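You operate a simulated robot arm through the tools that you are given. There is no shell and no other tool. Be economical: measure what you need, move in short steps, check, and stop when the job is done.

You run a simulated robot arm. Do the job below in one go: nothing can be reset, and whatever is moved stays where it is left.

Task
Wipe up the curry under the green mat.
Fine: the green bowl on to the plate with a blue rim first; slide the mat two hands towards the table's free end, later back; bowl on the mat again last; pad back. What is to be rubbed or washed off counts as gone when no trace of it is left.

Only the result counts: the job must be done as asked and must still hold three seconds after the hand-in. Knocking over, shifting, dropping, spilling or breaking anything else fails it.

Robot
A 6-joint arm with a two-finger parallel gripper, fixed in place. Base frame: the origin is at the foot of the arm, x ahead of it, y to its left, z up; the work surface is at about z = 0.75. Units: m, rad, N and s.
With the tool pointing down near the work surface it reaches from about 0.18 to 0.74 m from the base axis. Its first joint turns from -2.897 to 2.897 rad. Payload 3.91 kg.
The tool frame sits at the grasp point between the pads (the TCP): z along the fingers, y along the line on which they close. The tips reach 0.03 m beyond it. The gripper opens to 0.11 m. The fingers are 0.02 m wide and 0.01 m thick; the gripper's body (0.048 by 0.112 m) begins 0.055 m behind the TCP.
Orientation is that of the tool frame in the base frame, as a unit quaternion [x, y, z, w]. With the fingers straight down and closing along the base's y, the tool's x points along the base's -x, its y along +y and its z along -z.

Tools
- The arm moves only by the tool step_arm. Its argument "motion" is one flat list of numbers, 7 for each row, row after row: the shift along the tool's x, y, z in cm, then the turn, a rotation vector about the tool's x, y, z in degrees, then the opening, from 0 (shut) to 1 (fully open). In form: [x, y, z, ax, ay, az, fingers, x, y, z, ax, ay, az, fingers, ...]. A call has 1 to 10 rows; each row is the pose to reach, as a shift and turn from the pose commanded when the call began, along the tool's axes at that moment. Each row takes 0.2 s and may step no farther than 0.05 m and 0.15 rad from the row before; otherwise, or with a gripper value out of range, the whole call is refused. A pose out of reach is approached as far as the arm can. The call stops where the force on the tool passes 70 N (or 10 N more than at its start, if that is more) or the arm is blocked; 0.2 s more then pass. Each finger travels about 0.045 m/s and halts on what it meets, pressing with about 37 N; the grip force reading is that of the motor and also rises with nothing between the fingers. The clock runs only during rows and for 0.2 s after the last one: add rows that repeat a pose to give the fingers time. The reply holds the time, the measured pose of the TCP, the force on the tool along the base axes, the opening and the grip force, in the units named above and with some noise, with the torque about the TCP (base axes, N m) and any sound that the robot's microphone picked up, and new pictures: "views" is both (left out), scene, wrist or none.
- Cameras (640 x 400 px; columns grow to the right, rows downward): "scene" is fixed at [0.0495, 0.4994, 1.503]; the picture's right is [-0.54, -0.84, 0.00], its down [-0.68, 0.44, -0.58] and it looks along [0.49, -0.31, -0.82] (base axes); focal length 321 px, centre (320, 200). "wrist" rides on the gripper at [0.071, 0.022, -0.107] in the tool frame; the picture's right is [-0.29, 0.96, 0.00], its down [-0.76, -0.23, -0.61] and it looks along [-0.58, -0.18, 0.79] (tool axes); focal length 243 px, centre (320, 200). There is no depth. A picture from a camera that has moved, and an enlarged one, comes with that camera's place and axes in the base frame and with its lens.
- raise_lower(by): slides the trunk up (or, below 0, down) by that many m; the arm rides with it, the base frame stays. It gives what a move gives, with no picture.
- zoom(camera, box): a new picture of the part [left, top, right, bottom] of that camera's present view, enlarged. No time passes.
- finish_job(): hands the job in; it is judged then, once.

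Go step by step. Nothing tells you positions but the pictures and the camera data: compare them with the known pose of the tool, close in by small moves and look again before you grip or let go. The budget is 120 turns and 200 pictures, counting those below and the enlarged ones. Unless the task says otherwise, let go and move clear before handing in, and close with one line.

The tools are called after ">>>" as a command line: name --argument value ..., lists and objects as JSON in quotes. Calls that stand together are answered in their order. step_arm: Moves the arm, as the interface text tells. Its arguments: {"type":"object","properties":{"motion":{"type":"array","items":{"type":"number"}},"views":{"type":"string","enum":["both","scene","wrist","none"]}},"required":["motion"]} The other tools are called the same way: raise_lower (by) slides the trunk up or down; zoom (camera, box) takes an enlarged picture of a part of a camera's view; finish_job () hands the job in.

At the start:

```text
time: 0.0
ee_pos: [0.4752, 0.1869, 1.0496]
tcp_rot: [0.0, 1.0, 0.0, 0.0]
ft_force: [0.7, -0.9, -1.2]
moment: [0.02, -0.02, -0.03]
gripper_width: 0.1101
gripper_force: 0.0
trunk travel left (down, up): [-0.5, 0.09]
```

scene: 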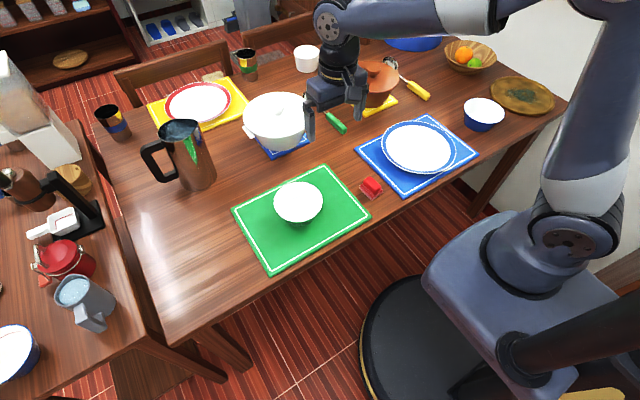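
wrist: 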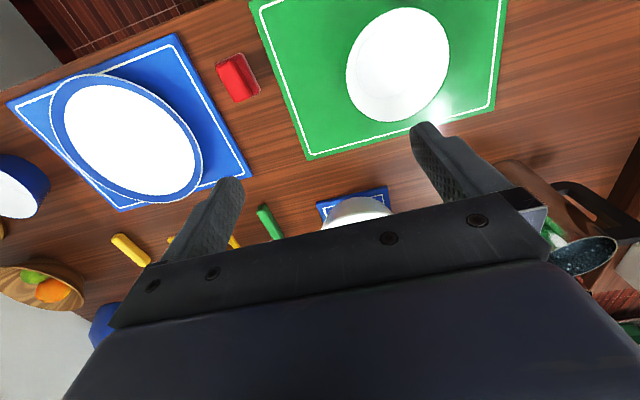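

I see the green mat with the bowl at about (0.49, 0.285), the blue-rimmed plate at about (0.49, -0.15), and a red thing at about (0.45, 0.07) that may be the pad. I'll zoom in on these before I move.

>>> zoom --camera "scene" --box '[220, 140, 400, 280]'

>>> zoom --camera "scene" --box '[320, 60, 500, 200]'

>>> zoom --camera "wrist" --box '[180, 0, 520, 200]'

>>> zoom --camera "scene" --box '[345, 165, 395, 210]'

```text
2.86 times, centred on (310, 210) of scene
camera zoom: at [0.0495, 0.4994, 1.503], right [-0.54, -0.84, 0.0], down [-0.68, 0.44, -0.58], along [0.49, -0.31, -0.82], focal length 917 px, centre (349, 171)
```

zoom: 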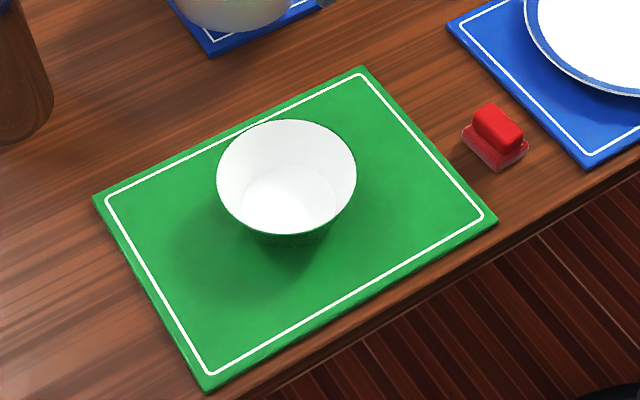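

```text
2.86 times, centred on (410, 130) of scene
camera zoom: at [0.0495, 0.4994, 1.503], right [-0.54, -0.84, 0.0], down [-0.68, 0.44, -0.58], along [0.49, -0.31, -0.82], focal length 917 px, centre (63, 400)
```

zoom: 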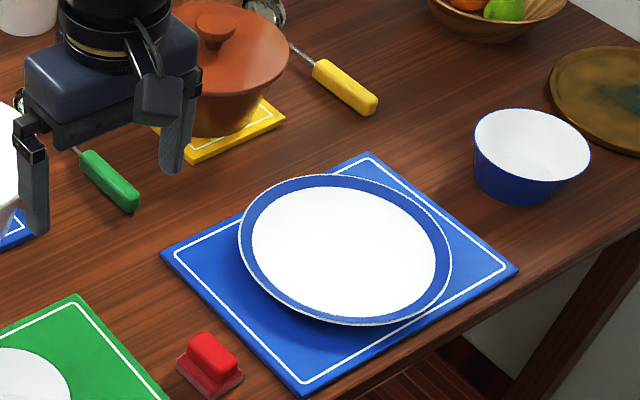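

```text
1.88 times, centred on (350, 100) of wrist
camera zoom: at [0.4047, 0.2078, 1.1587], right [0.29, 0.96, 0.0], down [0.76, -0.23, 0.61], along [0.58, -0.18, -0.79], focal length 457 px, centre (264, 388)
```

zoom: 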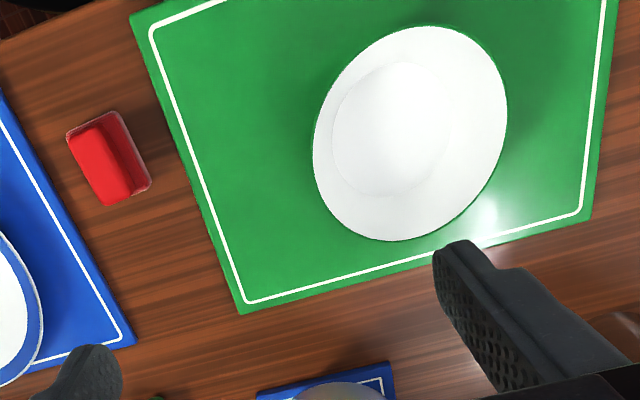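

```text
8.89 times, centred on (370, 188) of scene
camera zoom: at [0.0495, 0.4994, 1.503], right [-0.54, -0.84, 0.0], down [-0.68, 0.44, -0.58], along [0.49, -0.31, -0.82], focal length 2852 px, centre (-124, 311)
```

zoom: 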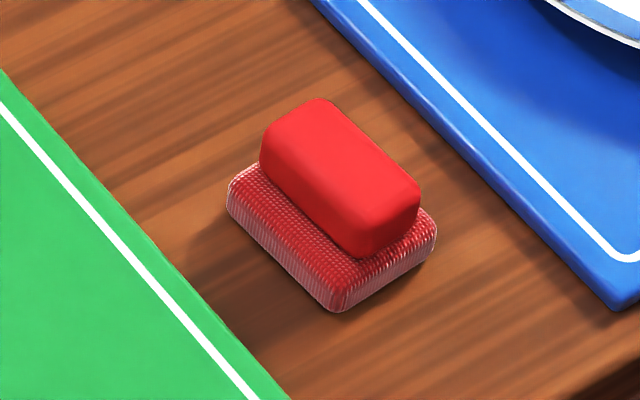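

The bowl rim is about 0.13 m wide and sits near z 0.815, centred at about (0.484, 0.288). I'll go above its -y wall with the fingers tilted along that wall, then look.

>>> step_arm --motion '[-0.2, 0.3, 4, -7, 0, 0, 0.6, -0.5, 0.6, 8.5, -14, 0, 0, 0.6, -0.9, 1.2, 13, -20, 0, 0, 0.6, -0.9, 1.2, 16.9, -20, 0, 0, 0.6, -0.9, 1.2, 16.9, -20, 0, 0, 0.6]'

```text
time: 1.2
ee_pos: [0.4845, 0.1976, 0.8818]
tcp_rot: [0.0, 0.985, 0.174, -0.001]
ft_force: [0.3, 0.3, 0.1]
moment: [-0.04, 0.02, 0.04]
gripper_width: 0.066
gripper_force: 0.1
trunk travel left (down, up): [-0.5, 0.09]
camera wrist: at [0.4141, 0.18, 0.9904], right [0.29, 0.9, 0.33], down [0.76, -0.42, 0.49], along [0.58, 0.11, -0.81], focal length 243 px, centre (320, 200)
```

scene: 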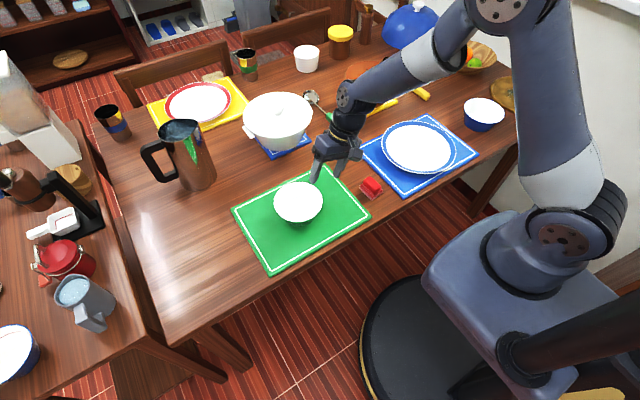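
wrist: 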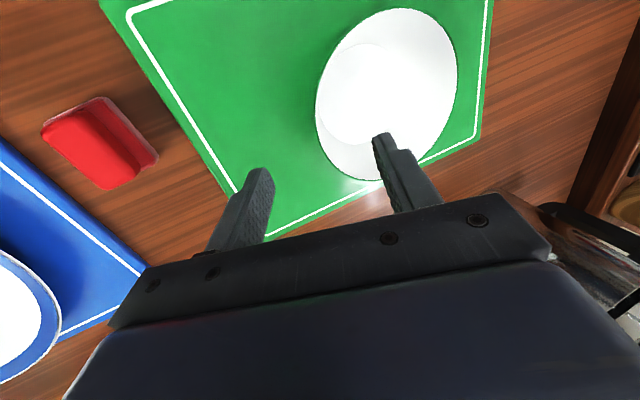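

The pictures put the rim centre at about (0.481, 0.286) with radius 0.063, so the fingers straddle the wall as planned. I'll go down along the tool.

>>> step_arm --motion '[0.3, 0.1, 2, 0, 0, 0, 0.6, 0.3, 0.1, 4, 0, 0, 0, 0.6, 0.3, 0.1, 5.5, 0, 0, 0, 0.6, 0.3, 0.1, 6.5, 0, 0, 0, 0.6]'

>>> zoom --camera "scene" --box '[250, 130, 380, 240]'

```text
time: 2.2
ee_pos: [0.4824, 0.2205, 0.8218]
tcp_rot: [0.0, 0.985, 0.174, 0.0]
ft_force: [0.9, -0.9, -0.3]
moment: [-0.02, -0.03, 0.04]
gripper_width: 0.066
gripper_force: 0.0
trunk travel left (down, up): [-0.5, 0.09]
camera wrist: at [0.4105, 0.2051, 0.9301], right [0.29, 0.9, 0.33], down [0.76, -0.42, 0.49], along [0.58, 0.11, -0.81], focal length 243 px, centre (320, 200)
```

scene: 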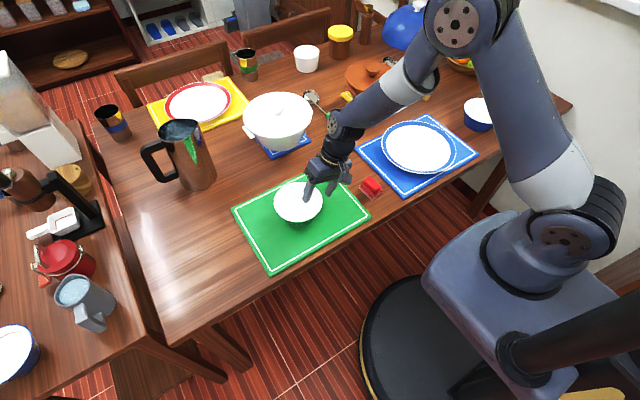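
wrist: 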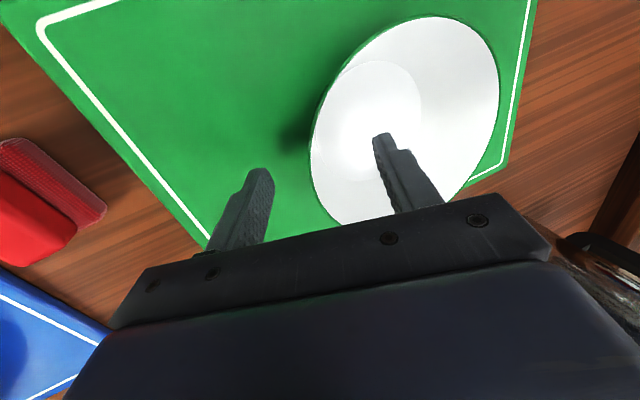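

```text
3.64 times, centred on (315, 185) of scene
camera zoom: at [0.0495, 0.4994, 1.503], right [-0.54, -0.84, 0.0], down [-0.68, 0.44, -0.58], along [0.49, -0.31, -0.82], focal length 1167 px, centre (338, 254)
```

zoom: 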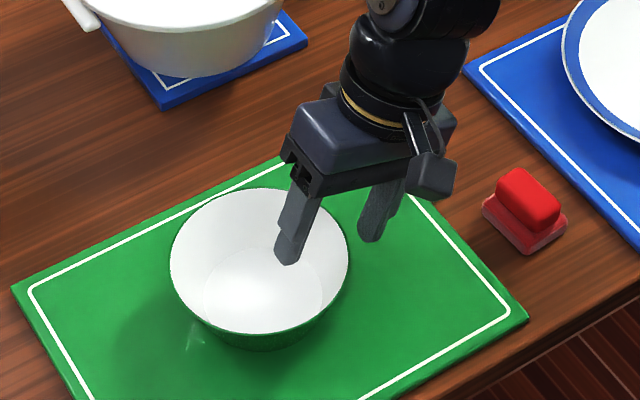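

The inner finger is inside the bowl and the outer one is outside, so I'll go half a centimetre deeper and close slowly.

>>> step_arm --motion '[0, 0, 0.6, 0, 0, 0, 0.6, 0, 0, 0.6, 0, 0, 0, 0.4, 0, 0, 0.6, 0, 0, 0, 0.2, 0, 0, 0.6, 0, 0, 0, 0.1, 0, 0, 0.6, 0, 0, 0, 0, 0, 0, 0.6, 0, 0, 0, 0, 0, 0, 0.6, 0, 0, 0, 0]'

```text
time: 3.8
ee_pos: [0.4819, 0.2247, 0.8162]
tcp_rot: [0.0, 0.985, 0.174, 0.001]
ft_force: [1.6, 4.5, 10.9]
moment: [0.61, 0.45, -0.18]
gripper_width: 0.003
gripper_force: 36.7
trunk travel left (down, up): [-0.5, 0.09]
camera wrist: at [0.4109, 0.2075, 0.9254], right [0.29, 0.9, 0.33], down [0.76, -0.43, 0.49], along [0.58, 0.11, -0.81], focal length 243 px, centre (320, 200)
```

scene: 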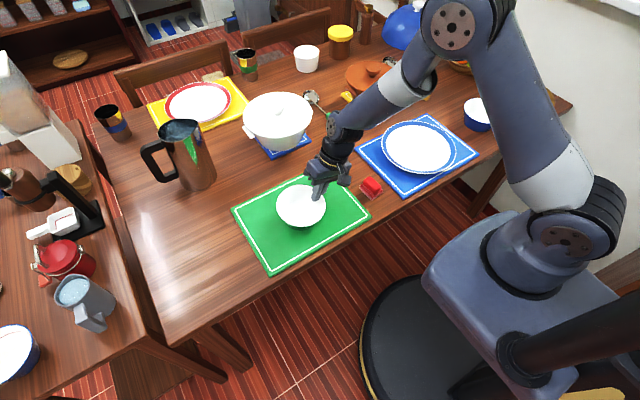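
wrist: 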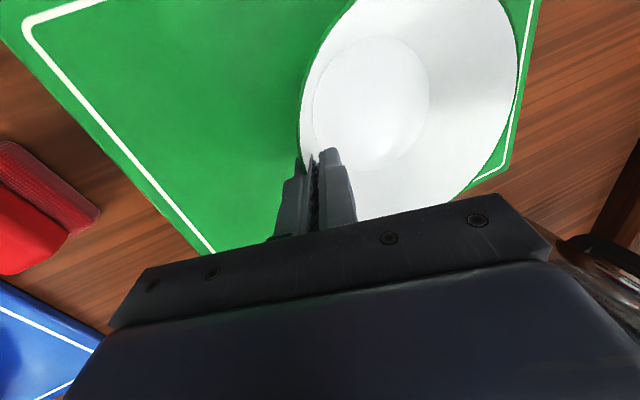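

The wall is gripped. I'll lift straight up 10 cm and check.

>>> step_arm --motion '[0, 0.68, -1.88, 0, 0, 0, 0, 0, 1.37, -3.76, 0, 0, 0, 0, 0, 2.4, -6.6, 0, 0, 0, 0, 0, 3.42, -9.4, 0, 0, 0, 0]'

>>> zoom --camera "scene" --box '[220, 120, 400, 280]'

```text
time: 4.8
ee_pos: [0.4807, 0.2231, 0.9159]
tcp_rot: [-0.001, 0.985, 0.174, 0.0]
ft_force: [-0.1, -0.5, -0.6]
moment: [-0.05, -0.01, -0.01]
gripper_width: 0.0027
gripper_force: 36.6
trunk travel left (down, up): [-0.5, 0.09]
camera wrist: at [0.4107, 0.2067, 1.0242], right [0.29, 0.9, 0.33], down [0.76, -0.42, 0.49], along [0.58, 0.11, -0.81], focal length 243 px, centre (320, 200)
```

scene: 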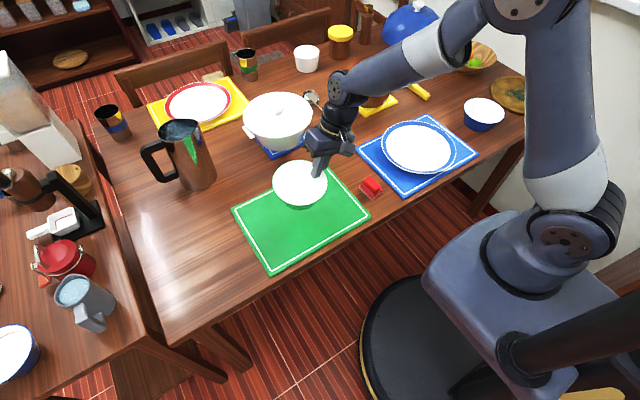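
wrist: 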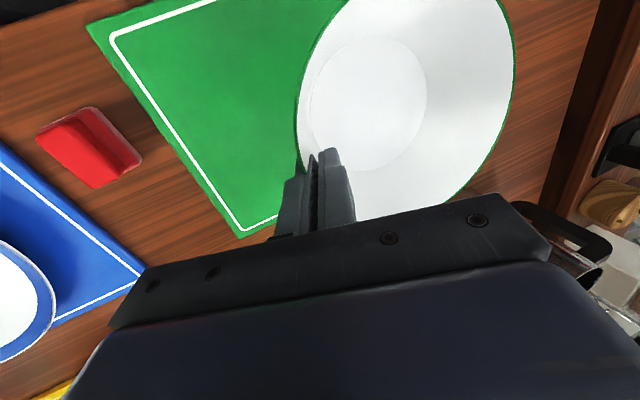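

```text
2.50 times, centred on (310, 200) of scene
camera zoom: at [0.0495, 0.4994, 1.503], right [-0.54, -0.84, 0.0], down [-0.68, 0.44, -0.58], along [0.49, -0.31, -0.82], focal length 802 px, centre (345, 200)
```

zoom: 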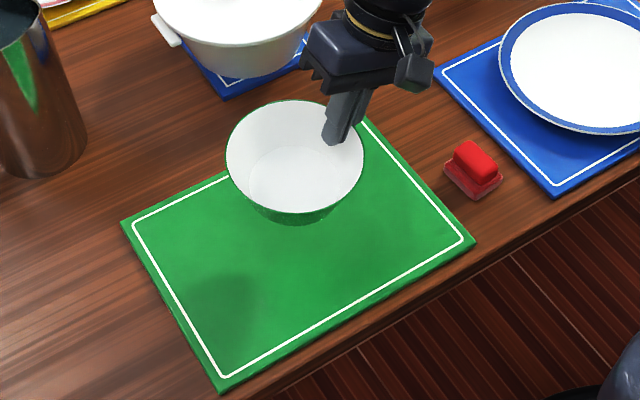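

The bowl is held level. I'll carry it at this height to above the plate.

>>> step_arm --motion '[0, -4.07, -1.48, 0, 0, 0, 0, 0, -8.14, -2.96, 0, 0, 0, 0, 0, -12.2, -4.44, 0, 0, 0, 0, 0, -16.3, -5.92, 0, 0, 0, 0, 0, -20.35, -7.4, 0, 0, 0, 0, 0, -24.4, -8.88, 0, 0, 0, 0, 0, -28.5, -10.36, 0, 0, 0, 0, 0, -32.6, -11.84, 0, 0, 0, 0, 0, -36.6, -13.3, 0, 0, 0, 0, 0, -40.0, -14.56, 0, 0, 0, 0]'

>>> zoom --camera "scene" --box '[320, 60, 500, 220]'

```text
time: 7.0
ee_pos: [0.4815, -0.2032, 0.9159]
tcp_rot: [0.0, 0.985, 0.174, 0.0]
ft_force: [0.2, 0.7, -0.6]
moment: [-0.05, -0.03, 0.01]
gripper_width: 0.0024
gripper_force: 36.9
trunk travel left (down, up): [-0.5, 0.09]
camera wrist: at [0.4105, -0.2193, 1.0243], right [0.29, 0.9, 0.33], down [0.76, -0.42, 0.49], along [0.58, 0.11, -0.81], focal length 243 px, centre (320, 200)
```

scene: 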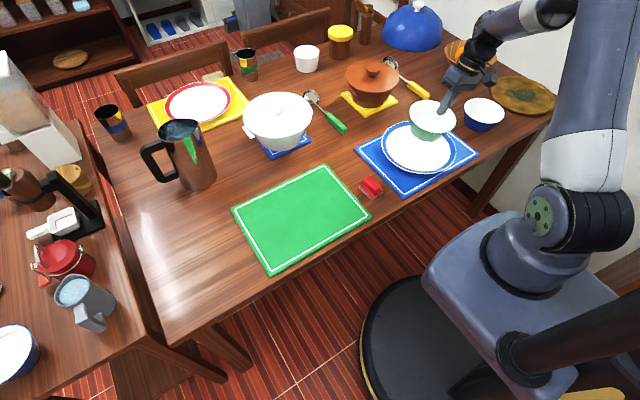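
wrist: 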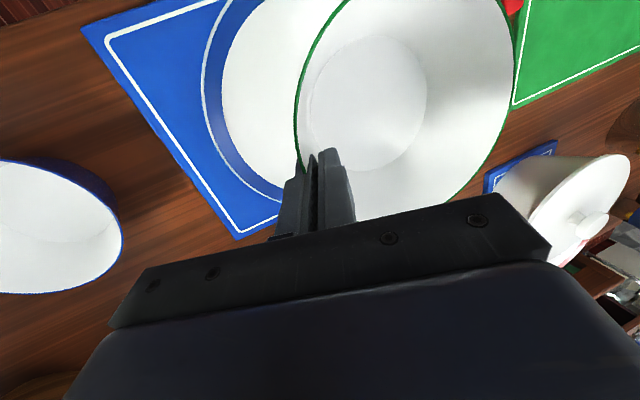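

```text
2.50 times, centred on (410, 140) of scene
camera zoom: at [0.0495, 0.4994, 1.503], right [-0.54, -0.84, 0.0], down [-0.68, 0.44, -0.58], along [0.49, -0.31, -0.82], focal length 802 px, centre (95, 350)
```

zoom: 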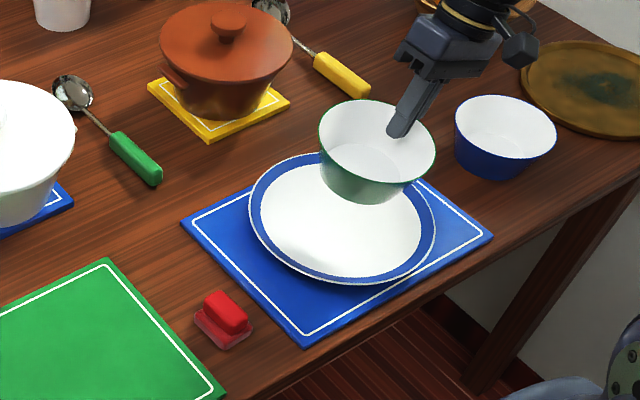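

The bowl is centred over the plate to within about 1 cm. I'll lower it to just above the plate.

>>> step_arm --motion '[0, -1.03, 2.82, 0, 0, 0, 0, 0, -2.05, 5.64, 0, 0, 0, 0, 0, -2.57, 7.05, 0, 0, 0, 0, 0, -2.8, 7.7, 0, 0, 0, 0]'

>>> zoom --camera "scene" --box '[350, 80, 490, 200]'

```text
time: 8.0
ee_pos: [0.4813, -0.2031, 0.8327]
tcp_rot: [0.001, 0.985, 0.173, -0.001]
ft_force: [-0.3, 1.0, -0.7]
moment: [-0.06, 0.01, -0.02]
gripper_width: 0.0022
gripper_force: 37.0
trunk travel left (down, up): [-0.5, 0.09]
camera wrist: at [0.4104, -0.2194, 0.942], right [0.29, 0.9, 0.33], down [0.76, -0.42, 0.49], along [0.58, 0.11, -0.81], focal length 243 px, centre (320, 200)
```

scene: 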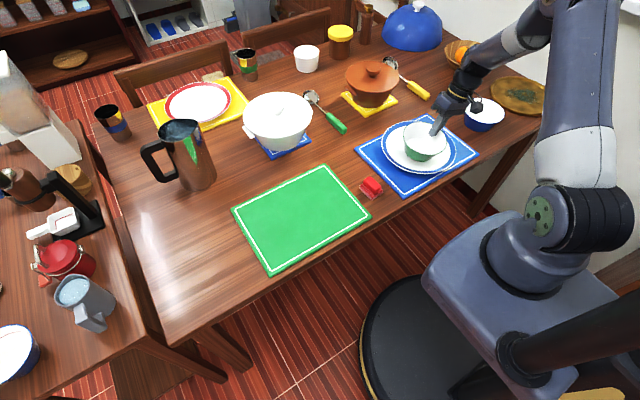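
wrist: 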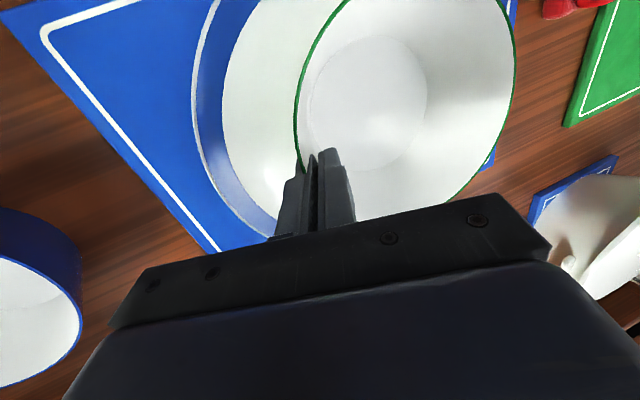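

```text
3.33 times, centred on (420, 140) of scene
camera zoom: at [0.0495, 0.4994, 1.503], right [-0.54, -0.84, 0.0], down [-0.68, 0.44, -0.58], along [0.49, -0.31, -0.82], focal length 1070 px, centre (-13, 400)
```

zoom: 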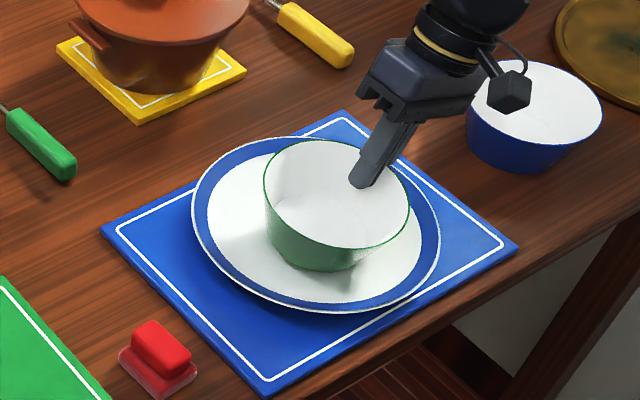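

It's well centred. I'll lower it the last millimetres and watch the force.

>>> step_arm --motion '[0, -0.1, 0.28, 0, 0, 0, 0, 0, -0.17, 0.47, 0, 0, 0, 0, 0, -0.17, 0.47, 0, 0, 0, 0]' --views "none"

```text
time: 8.8
ee_pos: [0.4807, -0.2034, 0.8288]
tcp_rot: [0.001, 0.985, 0.174, 0.0]
ft_force: [0.7, 0.5, -0.8]
moment: [-0.04, -0.01, 0.0]
gripper_width: 0.0021
gripper_force: 37.1
trunk travel left (down, up): [-0.5, 0.09]
```

>>> step_arm --motion '[0, -0.1, 0.28, 0, 0, 0, 0, 0, -0.1, 0.28, 0, 0, 0, 0]' --views "none"

```text
time: 9.4
ee_pos: [0.4809, -0.2034, 0.8244]
tcp_rot: [0.0, 0.985, 0.173, 0.0]
ft_force: [-0.3, -0.9, -1.3]
moment: [-0.04, -0.02, -0.01]
gripper_width: 0.0026
gripper_force: 37.1
trunk travel left (down, up): [-0.5, 0.09]
```

Nothing is touching yet, so I'll keep lowering in small steps.

>>> step_arm --motion '[0, -0.07, 0.19, 0, 0, 0, 0, 0, -0.1, 0.28, 0, 0, 0, 0, 0, -0.1, 0.28, 0, 0, 0, 0]' --views "none"

```text
time: 10.2
ee_pos: [0.4818, -0.2026, 0.8236]
tcp_rot: [0.0, 0.985, 0.174, 0.001]
ft_force: [0.4, -7.1, 17.9]
moment: [0.4, 0.95, 0.3]
gripper_width: 0.0023
gripper_force: 37.2
trunk travel left (down, up): [-0.5, 0.09]
```

It has touched the plate. I'll ease off about 1.5 mm, open the fingers and back out along the tool.

>>> step_arm --motion '[0, 0.06, -0.16, 0, 0, 0, 0, 0, 0.06, -0.16, 0, 0, 0, 0.15, 0, 0.06, -0.16, 0, 0, 0, 0.3, 0, 0.06, -0.16, 0, 0, 0, 0.5, 0, 0.06, -0.16, 0, 0, 0, 0.5]' --views "wrist"

>>> zoom --camera "scene" --box '[350, 80, 490, 200]'

```text
time: 11.4
ee_pos: [0.4819, -0.202, 0.8236]
tcp_rot: [0.0, 0.985, 0.174, 0.0]
ft_force: [0.7, 0.8, -1.3]
moment: [-0.02, -0.04, -0.02]
gripper_width: 0.055
gripper_force: 0.0
trunk travel left (down, up): [-0.5, 0.09]
camera wrist: at [0.411, -0.2187, 0.9329], right [0.29, 0.9, 0.33], down [0.76, -0.42, 0.49], along [0.58, 0.11, -0.81], focal length 243 px, centre (320, 200)
```

wrist: 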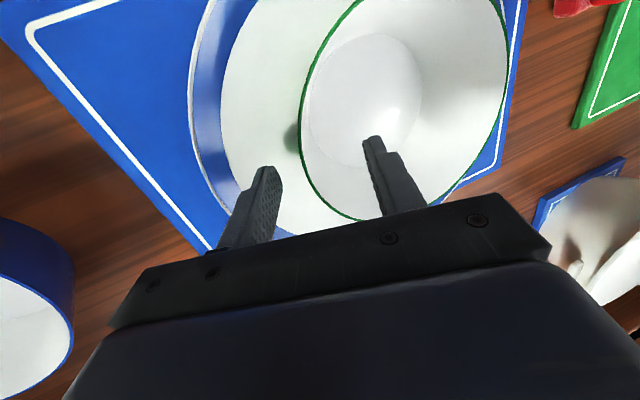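

```text
3.33 times, centred on (420, 140) of scene
camera zoom: at [0.0495, 0.4994, 1.503], right [-0.54, -0.84, 0.0], down [-0.68, 0.44, -0.58], along [0.49, -0.31, -0.82], focal length 1070 px, centre (-13, 400)
```

zoom: 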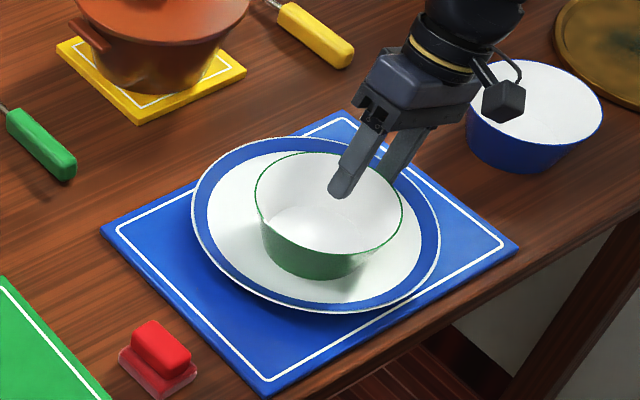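

The bowl sits flat on the plate. I'll back out along the tool and straighten up.

>>> step_arm --motion '[0, 0, -3, 0, 0, 0, 0.5, 0, 0, -7, 0, 0, 0, 0.5, 0, 0, -11, 0, 0, 0, 0.5, 0, 0, -13, 7, 0, 0, 0.7, 0, 0, -13, 14, 0, 0, 0.9, 0, 0, -13, 20, 0, 0, 0.9, 0, 0, -13, 20, 0, 0, 0.9]' --views "scene"

```text
time: 13.0
ee_pos: [0.4801, -0.2467, 0.9479]
tcp_rot: [-0.001, 1.0, 0.0, 0.0]
ft_force: [-0.3, -0.1, -1.7]
moment: [0.02, -0.01, 0.01]
gripper_width: 0.0989
gripper_force: 0.0
trunk travel left (down, up): [-0.5, 0.09]
```

scene: 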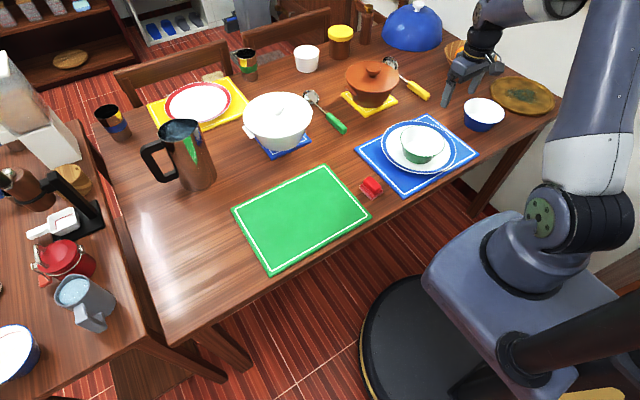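

The bowl is safely on the plate. Next I'll go above the green mat and turn the gripper so the fingers spread along x.

>>> step_arm --motion '[-0.1, 4.9, 0, 0, 0, -8.4, 0.9, -0.2, 9.8, 0, 0, 0, -16.8, 0.9, -0.3, 14.7, 0, 0, 0, -25.2, 0.9, -0.4, 19.6, 0, 0, 0, -33.6, 0.9, -0.5, 24.5, 0, 0, 0, -42, 0.9, -0.6, 29.4, 0, 0, 0, -50.4, 0.9, -0.7, 34.3, 0, 0, 0, -58.8, 0.9, -0.8, 39.2, 0, 0, 0, -67.2, 0.9, -0.9, 44.1, 0, 0, 0, -75.6, 0.9, -1.0, 49, 0, 0, 0, -84, 0.9]'

```text
time: 15.2
ee_pos: [0.4903, 0.2438, 0.9476]
tcp_rot: [-0.671, 0.742, 0.0, 0.001]
ft_force: [-0.1, 0.3, -0.5]
moment: [0.0, -0.01, -0.01]
gripper_width: 0.0991
gripper_force: 0.1
trunk travel left (down, up): [-0.5, 0.09]
camera wrist: at [0.4624, 0.1753, 1.0552], right [-0.92, 0.39, 0.0], down [0.31, 0.73, 0.61], along [0.23, 0.56, -0.79], focal length 243 px, centre (320, 200)
```

scene: 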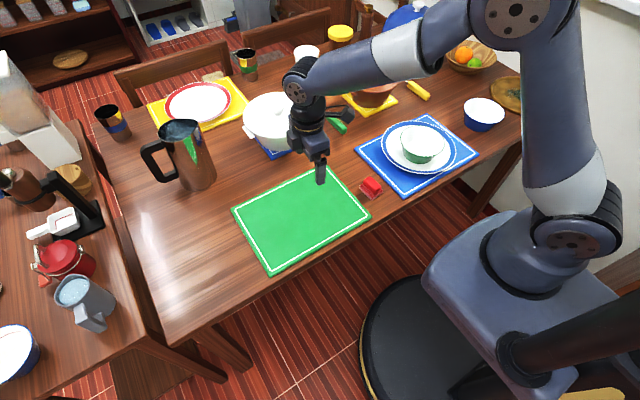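
wrist: 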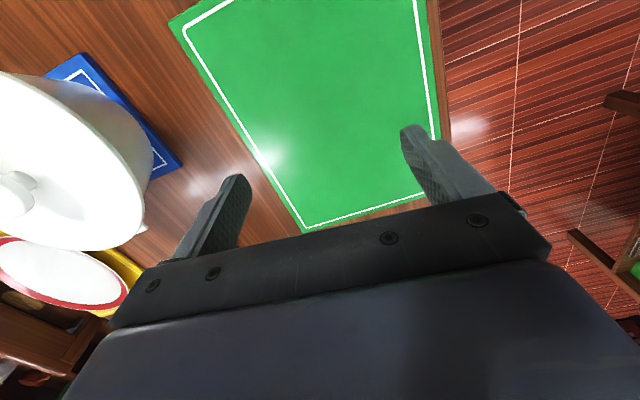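

I'll finish the turn and go down to just above the mat.

>>> step_arm --motion '[0, 0, 5, 0, 0, -6, 0.9, 0, 0, 10, 0, 0, -6, 0.9, 0, 0, 14, 0, 0, -6, 0.9, 0, 0, 15, 0, 0, -6, 0.9, 0, 0, 15, 0, 0, -6, 0.9]'

>>> zoom --camera "scene" --box '[220, 120, 400, 280]'

```text
time: 16.4
ee_pos: [0.4892, 0.2442, 0.7978]
tcp_rot: [-0.707, 0.707, -0.001, 0.0]
ft_force: [0.5, -0.3, 0.8]
moment: [0.03, 0.0, 0.0]
gripper_width: 0.0992
gripper_force: 0.1
trunk travel left (down, up): [-0.5, 0.09]
camera wrist: at [0.4695, 0.1731, 0.9044], right [-0.96, 0.29, 0.0], down [0.23, 0.76, 0.61], along [0.18, 0.58, -0.79], focal length 243 px, centre (320, 200)
```

scene: 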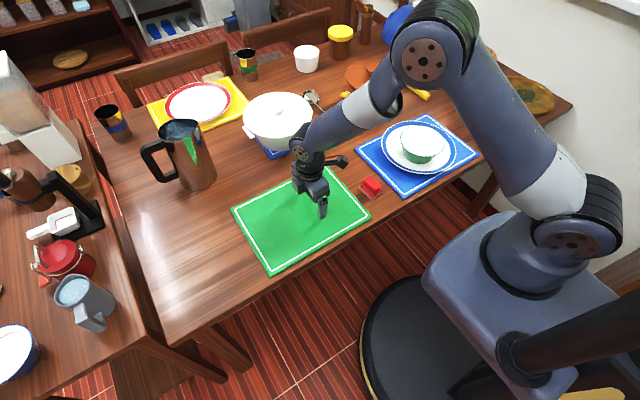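
wrist: 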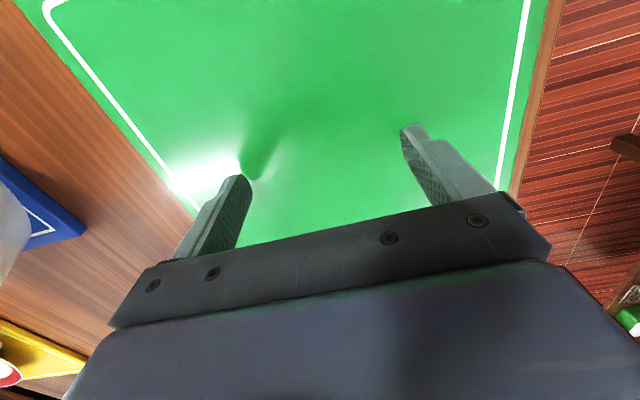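

```text
2.50 times, centred on (310, 200) of scene
camera zoom: at [0.0495, 0.4994, 1.503], right [-0.54, -0.84, 0.0], down [-0.68, 0.44, -0.58], along [0.49, -0.31, -0.82], focal length 802 px, centre (345, 200)
```

zoom: 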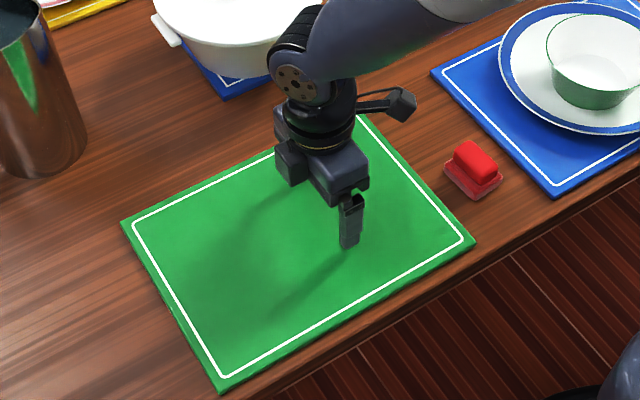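

I'll lower in small steps until the tips press on the mat.

>>> step_arm --motion '[0, 0, 0.5, 0, 0, 0, 0.9, 0, 0, 0.9, 0, 0, 0, 0.9, 0, 0, 1.2, 0, 0, 0, 0.9, 0, 0, 1.3, 0, 0, 0, 0.9]' --views "none"

```text
time: 17.4
ee_pos: [0.4917, 0.2442, 0.7891]
tcp_rot: [-0.707, 0.708, -0.001, 0.004]
ft_force: [-2.7, -1.8, 61.7]
moment: [-0.2, 3.38, 0.35]
gripper_width: 0.1001
gripper_force: 1.1
trunk travel left (down, up): [-0.5, 0.09]
```

The tips are pressing, mostly on one finger. I'll ease off and tilt half a degree to even it out.

>>> step_arm --motion '[0, 0, -0.25, -0.5, 0, 0, 0.9, 0, 0, -0.25, -0.5, 0, 0, 0.9]' --views "none"

```text
time: 18.0
ee_pos: [0.4901, 0.2436, 0.7892]
tcp_rot: [-0.707, 0.707, 0.002, 0.002]
ft_force: [-3.5, -0.4, 45.1]
moment: [-0.16, -1.06, -0.19]
gripper_width: 0.0995
gripper_force: 0.5
trunk travel left (down, up): [-0.5, 0.09]
```

Both fingers now carry the load. I'll ease it a little and try a short 3 cm drag towards +y.

>>> step_arm --motion '[0, 0, -0.1, 0, 0, 0, 0.9, -0.7, 0, -0.1, 0, 0, 0, 0.9, -1.5, 0, -0.1, 0, 0, 0, 0.9, -2.2, 0, -0.1, 0, 0, 0, 0.9, -3, 0, -0.1, 0, 0, 0, 0.9]'

>>> zoom --camera "scene" --box '[220, 120, 400, 280]'

```text
time: 19.2
ee_pos: [0.4906, 0.2724, 0.7882]
tcp_rot: [0.707, -0.707, -0.003, 0.001]
ft_force: [0.5, -14.7, 38.4]
moment: [-0.49, -2.07, -0.72]
gripper_width: 0.0993
gripper_force: 0.0
trunk travel left (down, up): [-0.5, 0.09]
camera wrist: at [0.4697, 0.2009, 0.8967], right [-0.96, 0.29, 0.01], down [0.23, 0.76, 0.61], along [0.17, 0.58, -0.79], focal length 243 px, centre (320, 200)
```

scene: 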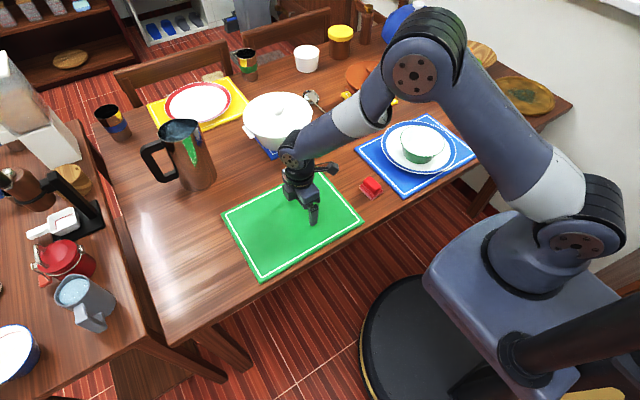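
wrist: 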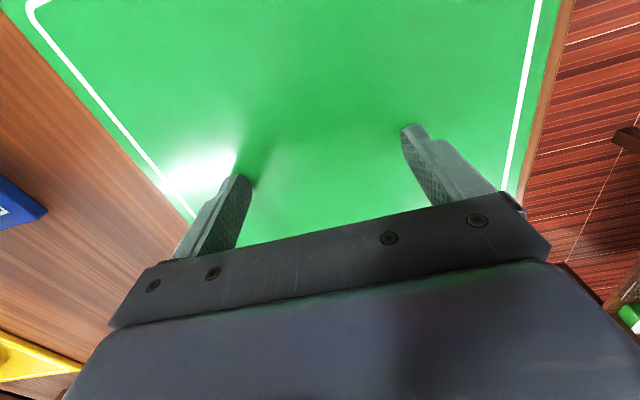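

```text
2.50 times, centred on (310, 200) of scene
camera zoom: at [0.0495, 0.4994, 1.503], right [-0.54, -0.84, 0.0], down [-0.68, 0.44, -0.58], along [0.49, -0.31, -0.82], focal length 802 px, centre (345, 200)
```

zoom: 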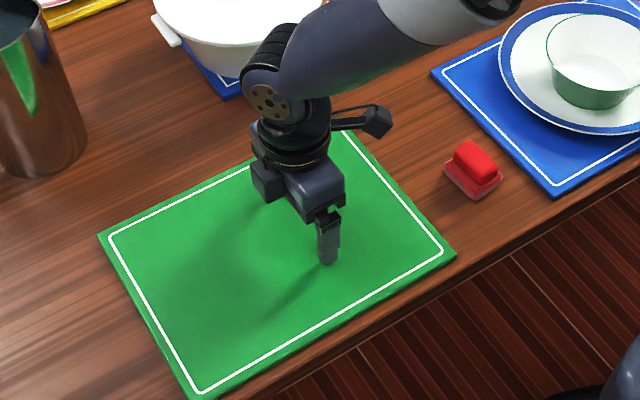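

The mat slides with the fingers, so I'll carry on for another 9 cm.

>>> step_arm --motion '[-1, 0, 0, 0, 0, 0, 0.9, -2, 0, 0, 0, 0, 0, 0.9, -3, 0, 0, 0, 0, 0, 0.9, -4, 0, 0, 0, 0, 0, 0.9, -5, 0, 0, 0, 0, 0, 0.9, -6, 0, 0, 0, 0, 0, 0.9, -7, 0, 0, 0, 0, 0, 0.9, -8, 0, 0, 0, 0, 0, 0.9, -9, 0, 0, 0, 0, 0, 0.9]' --views "scene"

>>> zoom --camera "scene" --box '[180, 140, 400, 300]'

```text
time: 21.2
ee_pos: [0.4913, 0.3626, 0.7892]
tcp_rot: [-0.707, 0.707, 0.003, -0.003]
ft_force: [0.2, -11.3, 31.8]
moment: [-0.42, -1.68, -0.54]
gripper_width: 0.0989
gripper_force: 0.3
trunk travel left (down, up): [-0.5, 0.09]
```

scene: 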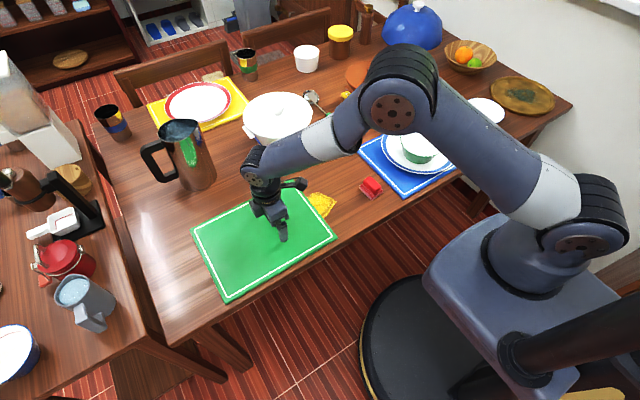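

```text
2.50 times, centred on (290, 220) of scene
camera zoom: at [0.0495, 0.4994, 1.503], right [-0.54, -0.84, 0.0], down [-0.68, 0.44, -0.58], along [0.49, -0.31, -0.82], focal length 802 px, centre (395, 150)
```

zoom: 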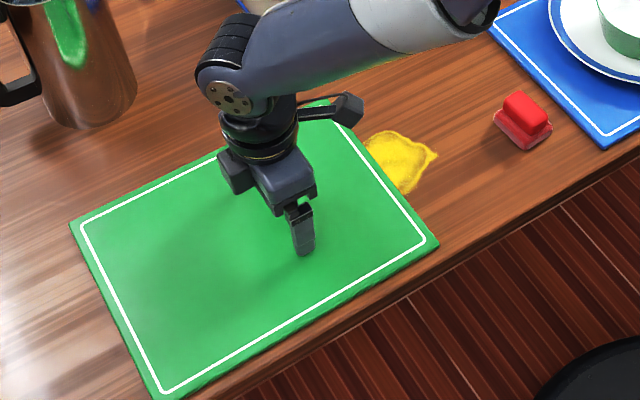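

The yellow curry stain is coming out from under the mat. I'll slide it another 8.5 cm.

>>> step_arm --motion '[-1, 0, 0, 0, 0, 0, 0.9, -2, 0, 0, 0, 0, 0, 0.9, -3, 0, 0, 0, 0, 0, 0.9, -4, 0, 0, 0, 0, 0, 0.9, -5, 0, 0, 0, 0, 0, 0.9, -6, 0, 0, 0, 0, 0, 0.9, -7, 0, 0, 0, 0, 0, 0.9, -8, 0, 0, 0, 0, 0, 0.9, -8.5, 0, 0, 0, 0, 0, 0.9]' --views "scene"

>>> zoom --camera "scene" --box '[180, 140, 400, 300]'

```text
time: 23.2
ee_pos: [0.4905, 0.4485, 0.7891]
tcp_rot: [0.707, -0.707, -0.003, 0.002]
ft_force: [0.0, -8.7, 26.8]
moment: [-0.38, -1.45, -0.48]
gripper_width: 0.0994
gripper_force: 0.3
trunk travel left (down, up): [-0.5, 0.09]
```

scene: 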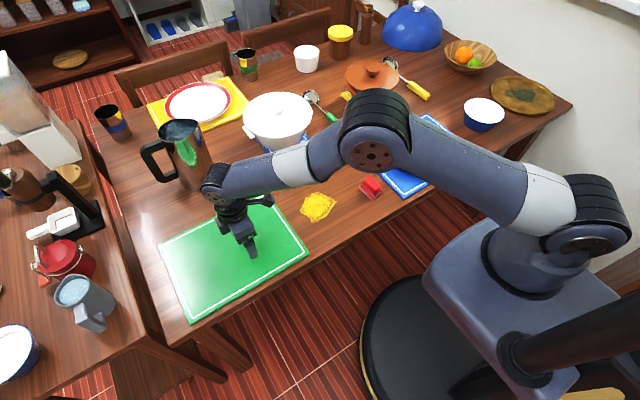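

```text
2.50 times, centred on (290, 220) of scene
camera zoom: at [0.0495, 0.4994, 1.503], right [-0.54, -0.84, 0.0], down [-0.68, 0.44, -0.58], along [0.49, -0.31, -0.82], focal length 802 px, centre (395, 150)
```

zoom: 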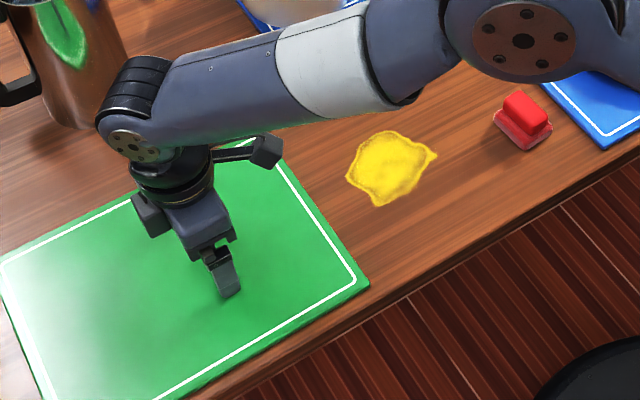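

The stain is fully clear, at about x 0.44–0.52, y 0.18–0.285, with the mat edge at about y 0.335. I'll lift straight off the mat and head for the pad while turning back.

>>> step_arm --motion '[0, 0, -2, 0, 0, 0, 0.9, 0, 0, -6.5, 0, 0, 8.4, 0.9, 4.5, 0.5, -8, 0, 0, 16.8, 0.9, 9, 1, -10, 0, 0, 25.2, 0.9, 13.8, 1.5, -11, 0, 0, 33.6, 0.9, 18.6, 2, -11, 0, 0, 42, 0.9, 23.4, 2.7, -11, 0, 0, 50.4, 0.9, 28.2, 3.3, -11, 0, 0, 58.8, 0.9, 33, 3.9, -11, 0, 0, 67.2, 0.9, 37.5, 4.5, -11, 0, 0, 75.6, 0.9]' --views "none"

>>> step_arm --motion '[0, 0, 0, 0, 0, 8, 0.7, 0, 0, 0, 0, 0, 14.4, 0.6, 0, 0, 0, 0, 0, 14.4, 0.6]'

>>> zoom --camera "scene" --box '[140, 140, 400, 330]'

```text
time: 25.4
ee_pos: [0.4486, 0.0718, 0.8991]
tcp_rot: [-0.125, 0.992, 0.001, -0.005]
ft_force: [0.3, 0.1, 0.7]
moment: [-0.03, -0.01, 0.03]
gripper_width: 0.0987
gripper_force: 0.1
trunk travel left (down, up): [-0.5, 0.09]
```

```text
time: 26.2
ee_pos: [0.4482, 0.0721, 0.8971]
tcp_rot: [0.001, 1.0, 0.0, -0.004]
ft_force: [0.0, 0.5, -0.1]
moment: [-0.03, 0.02, 0.01]
gripper_width: 0.0656
gripper_force: 0.1
trunk travel left (down, up): [-0.5, 0.09]
camera wrist: at [0.3789, 0.0939, 1.006], right [0.29, 0.96, 0.0], down [0.76, -0.23, 0.6], along [0.57, -0.18, -0.8], focal length 243 px, centre (320, 200)
```

scene: 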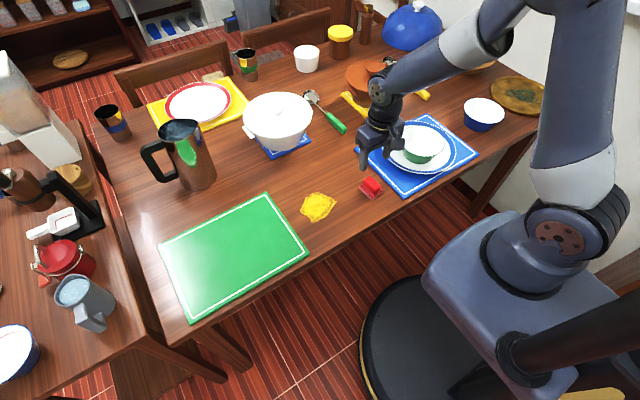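
wrist: 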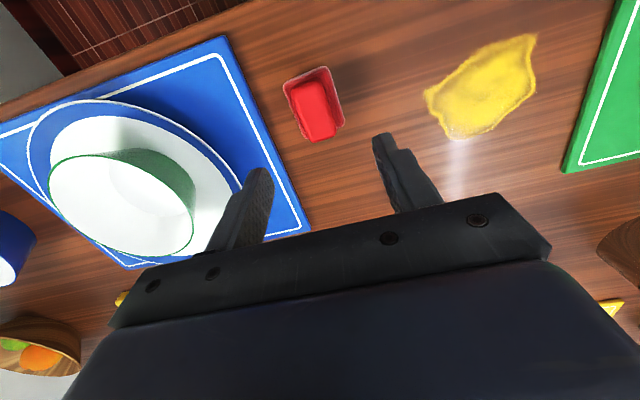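

```text
2.11 times, centred on (270, 235) of scene
camera zoom: at [0.0495, 0.4994, 1.503], right [-0.54, -0.84, 0.0], down [-0.68, 0.44, -0.58], along [0.49, -0.31, -0.82], focal length 676 px, centre (425, 126)
```

zoom: 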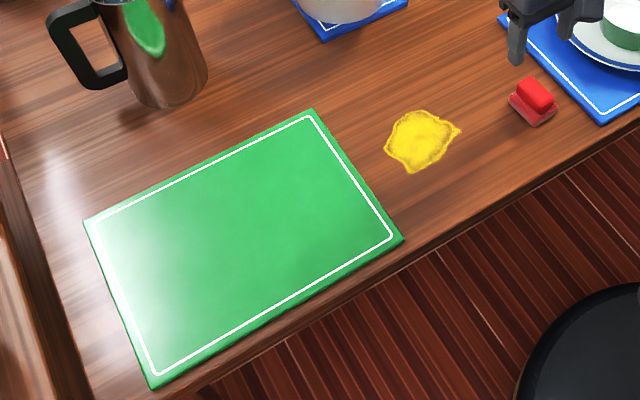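

I'll zoom on the pad from the wrist to get its exact place and angle.

>>> zoom --camera "wrist" --box '[260, 50, 370, 160]'

>>> zoom --camera "scene" --box '[345, 165, 395, 210]'

```text
3.64 times, centred on (315, 105) of wrist
camera zoom: at [0.3789, 0.0939, 1.006], right [0.29, 0.96, 0.0], down [0.76, -0.23, 0.6], along [0.57, -0.18, -0.8], focal length 882 px, centre (338, 546)
```

zoom: 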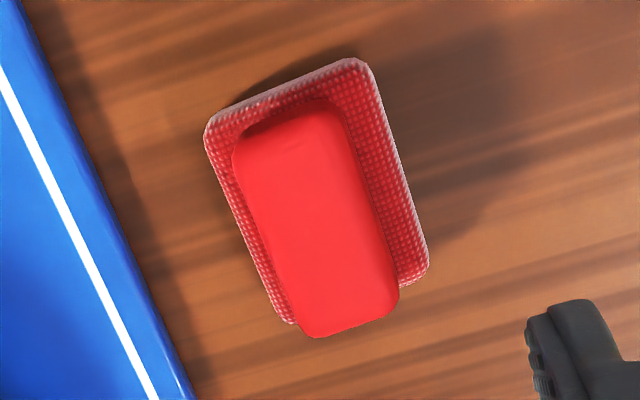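

```text
8.89 times, centred on (370, 188) of scene
camera zoom: at [0.0495, 0.4994, 1.503], right [-0.54, -0.84, 0.0], down [-0.68, 0.44, -0.58], along [0.49, -0.31, -0.82], focal length 2852 px, centre (-124, 311)
```

zoom: 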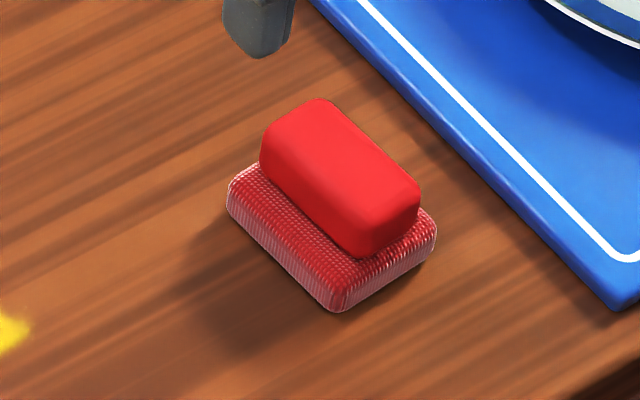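

The pad is about 0.056 × 0.04 m, centred at about (0.442, 0.069) and turned about 4°. I'll line up and lower the fingers around the handle.

>>> step_arm --motion '[0.6, -0.3, 3, 0, -0.46, -4, 0.6, 0.6, -0.3, 6.5, 0, -0.46, -4, 0.6, 0.6, -0.3, 8.5, 0, -0.46, -4, 0.6, 0.6, -0.3, 8.5, 0, -0.46, -4, 0.6]'

>>> zoom --camera "scene" --box '[335, 140, 415, 210]'

```text
time: 27.2
ee_pos: [0.4392, 0.069, 0.8137]
tcp_rot: [-0.035, 0.999, -0.001, 0.0]
ft_force: [-0.3, 1.0, -0.7]
moment: [0.01, -0.02, -0.02]
gripper_width: 0.0661
gripper_force: 0.2
trunk travel left (down, up): [-0.5, 0.09]
camera wrist: at [0.3688, 0.0858, 0.9205], right [0.22, 0.97, 0.0], down [0.77, -0.18, 0.61], along [0.59, -0.14, -0.79], focal length 243 px, centre (320, 200)
```

scene: 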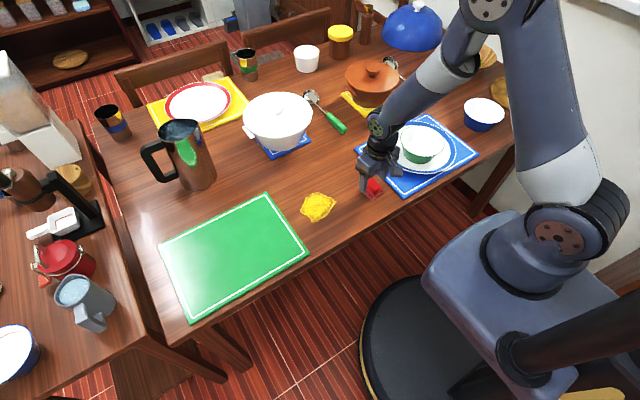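
wrist: 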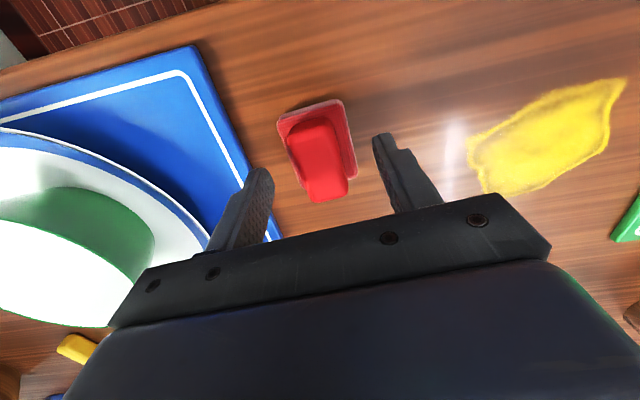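

```text
5.71 times, centred on (375, 175) of scene
camera zoom: at [0.0495, 0.4994, 1.503], right [-0.54, -0.84, 0.0], down [-0.68, 0.44, -0.58], along [0.49, -0.31, -0.82], focal length 1834 px, centre (6, 343)
```

zoom: 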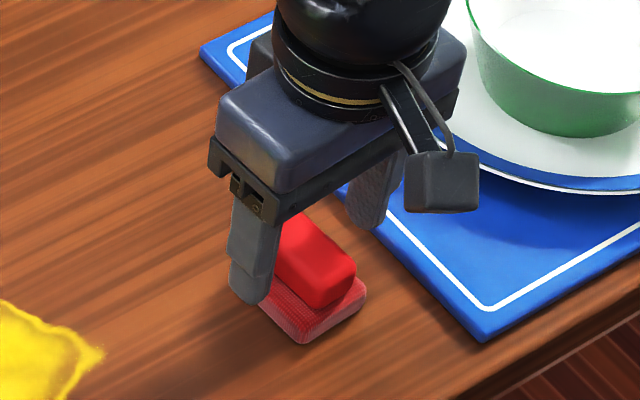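

It's aligned. I'll go down to just above the pad's base.

>>> step_arm --motion '[0, 0, 0.8, 0, 0, 0, 0.6, 0, 0, 1.2, 0, 0, 0, 0.6, 0, 0, 1.2, 0, 0, 0, 0.5]' --views "wrist"

>>> zoom --camera "scene" --box '[335, 140, 415, 210]'

```text
time: 28.0
ee_pos: [0.4393, 0.0697, 0.8009]
tcp_rot: [-0.035, 0.999, 0.0, -0.001]
ft_force: [-0.6, -0.3, -0.1]
moment: [0.01, 0.0, -0.02]
gripper_width: 0.0552
gripper_force: 0.1
trunk travel left (down, up): [-0.5, 0.09]
camera wrist: at [0.3679, 0.0866, 0.9094], right [0.22, 0.97, 0.0], down [0.77, -0.18, 0.61], along [0.59, -0.14, -0.79], focal length 243 px, centre (320, 200)
```

wrist: 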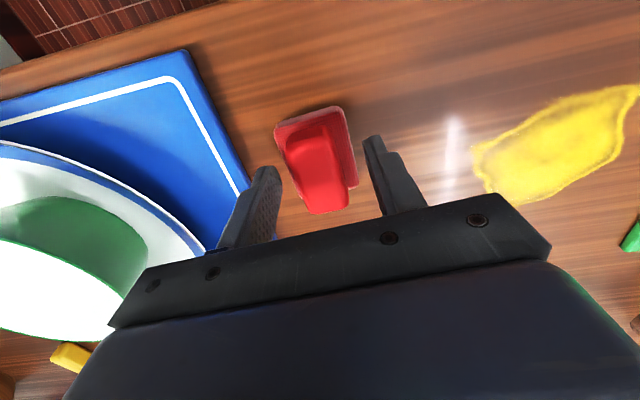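

```text
5.71 times, centred on (375, 175) of scene
camera zoom: at [0.0495, 0.4994, 1.503], right [-0.54, -0.84, 0.0], down [-0.68, 0.44, -0.58], along [0.49, -0.31, -0.82], focal length 1834 px, centre (6, 343)
```

zoom: 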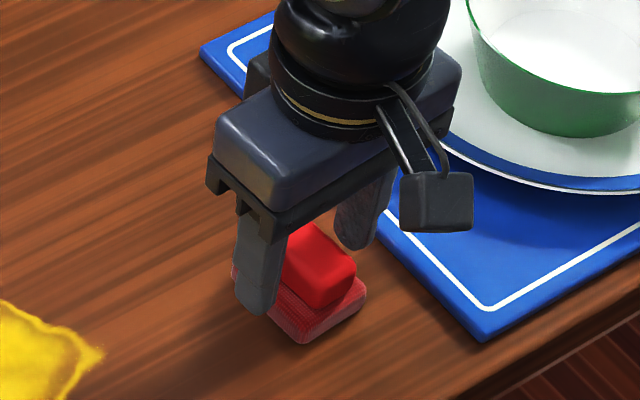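

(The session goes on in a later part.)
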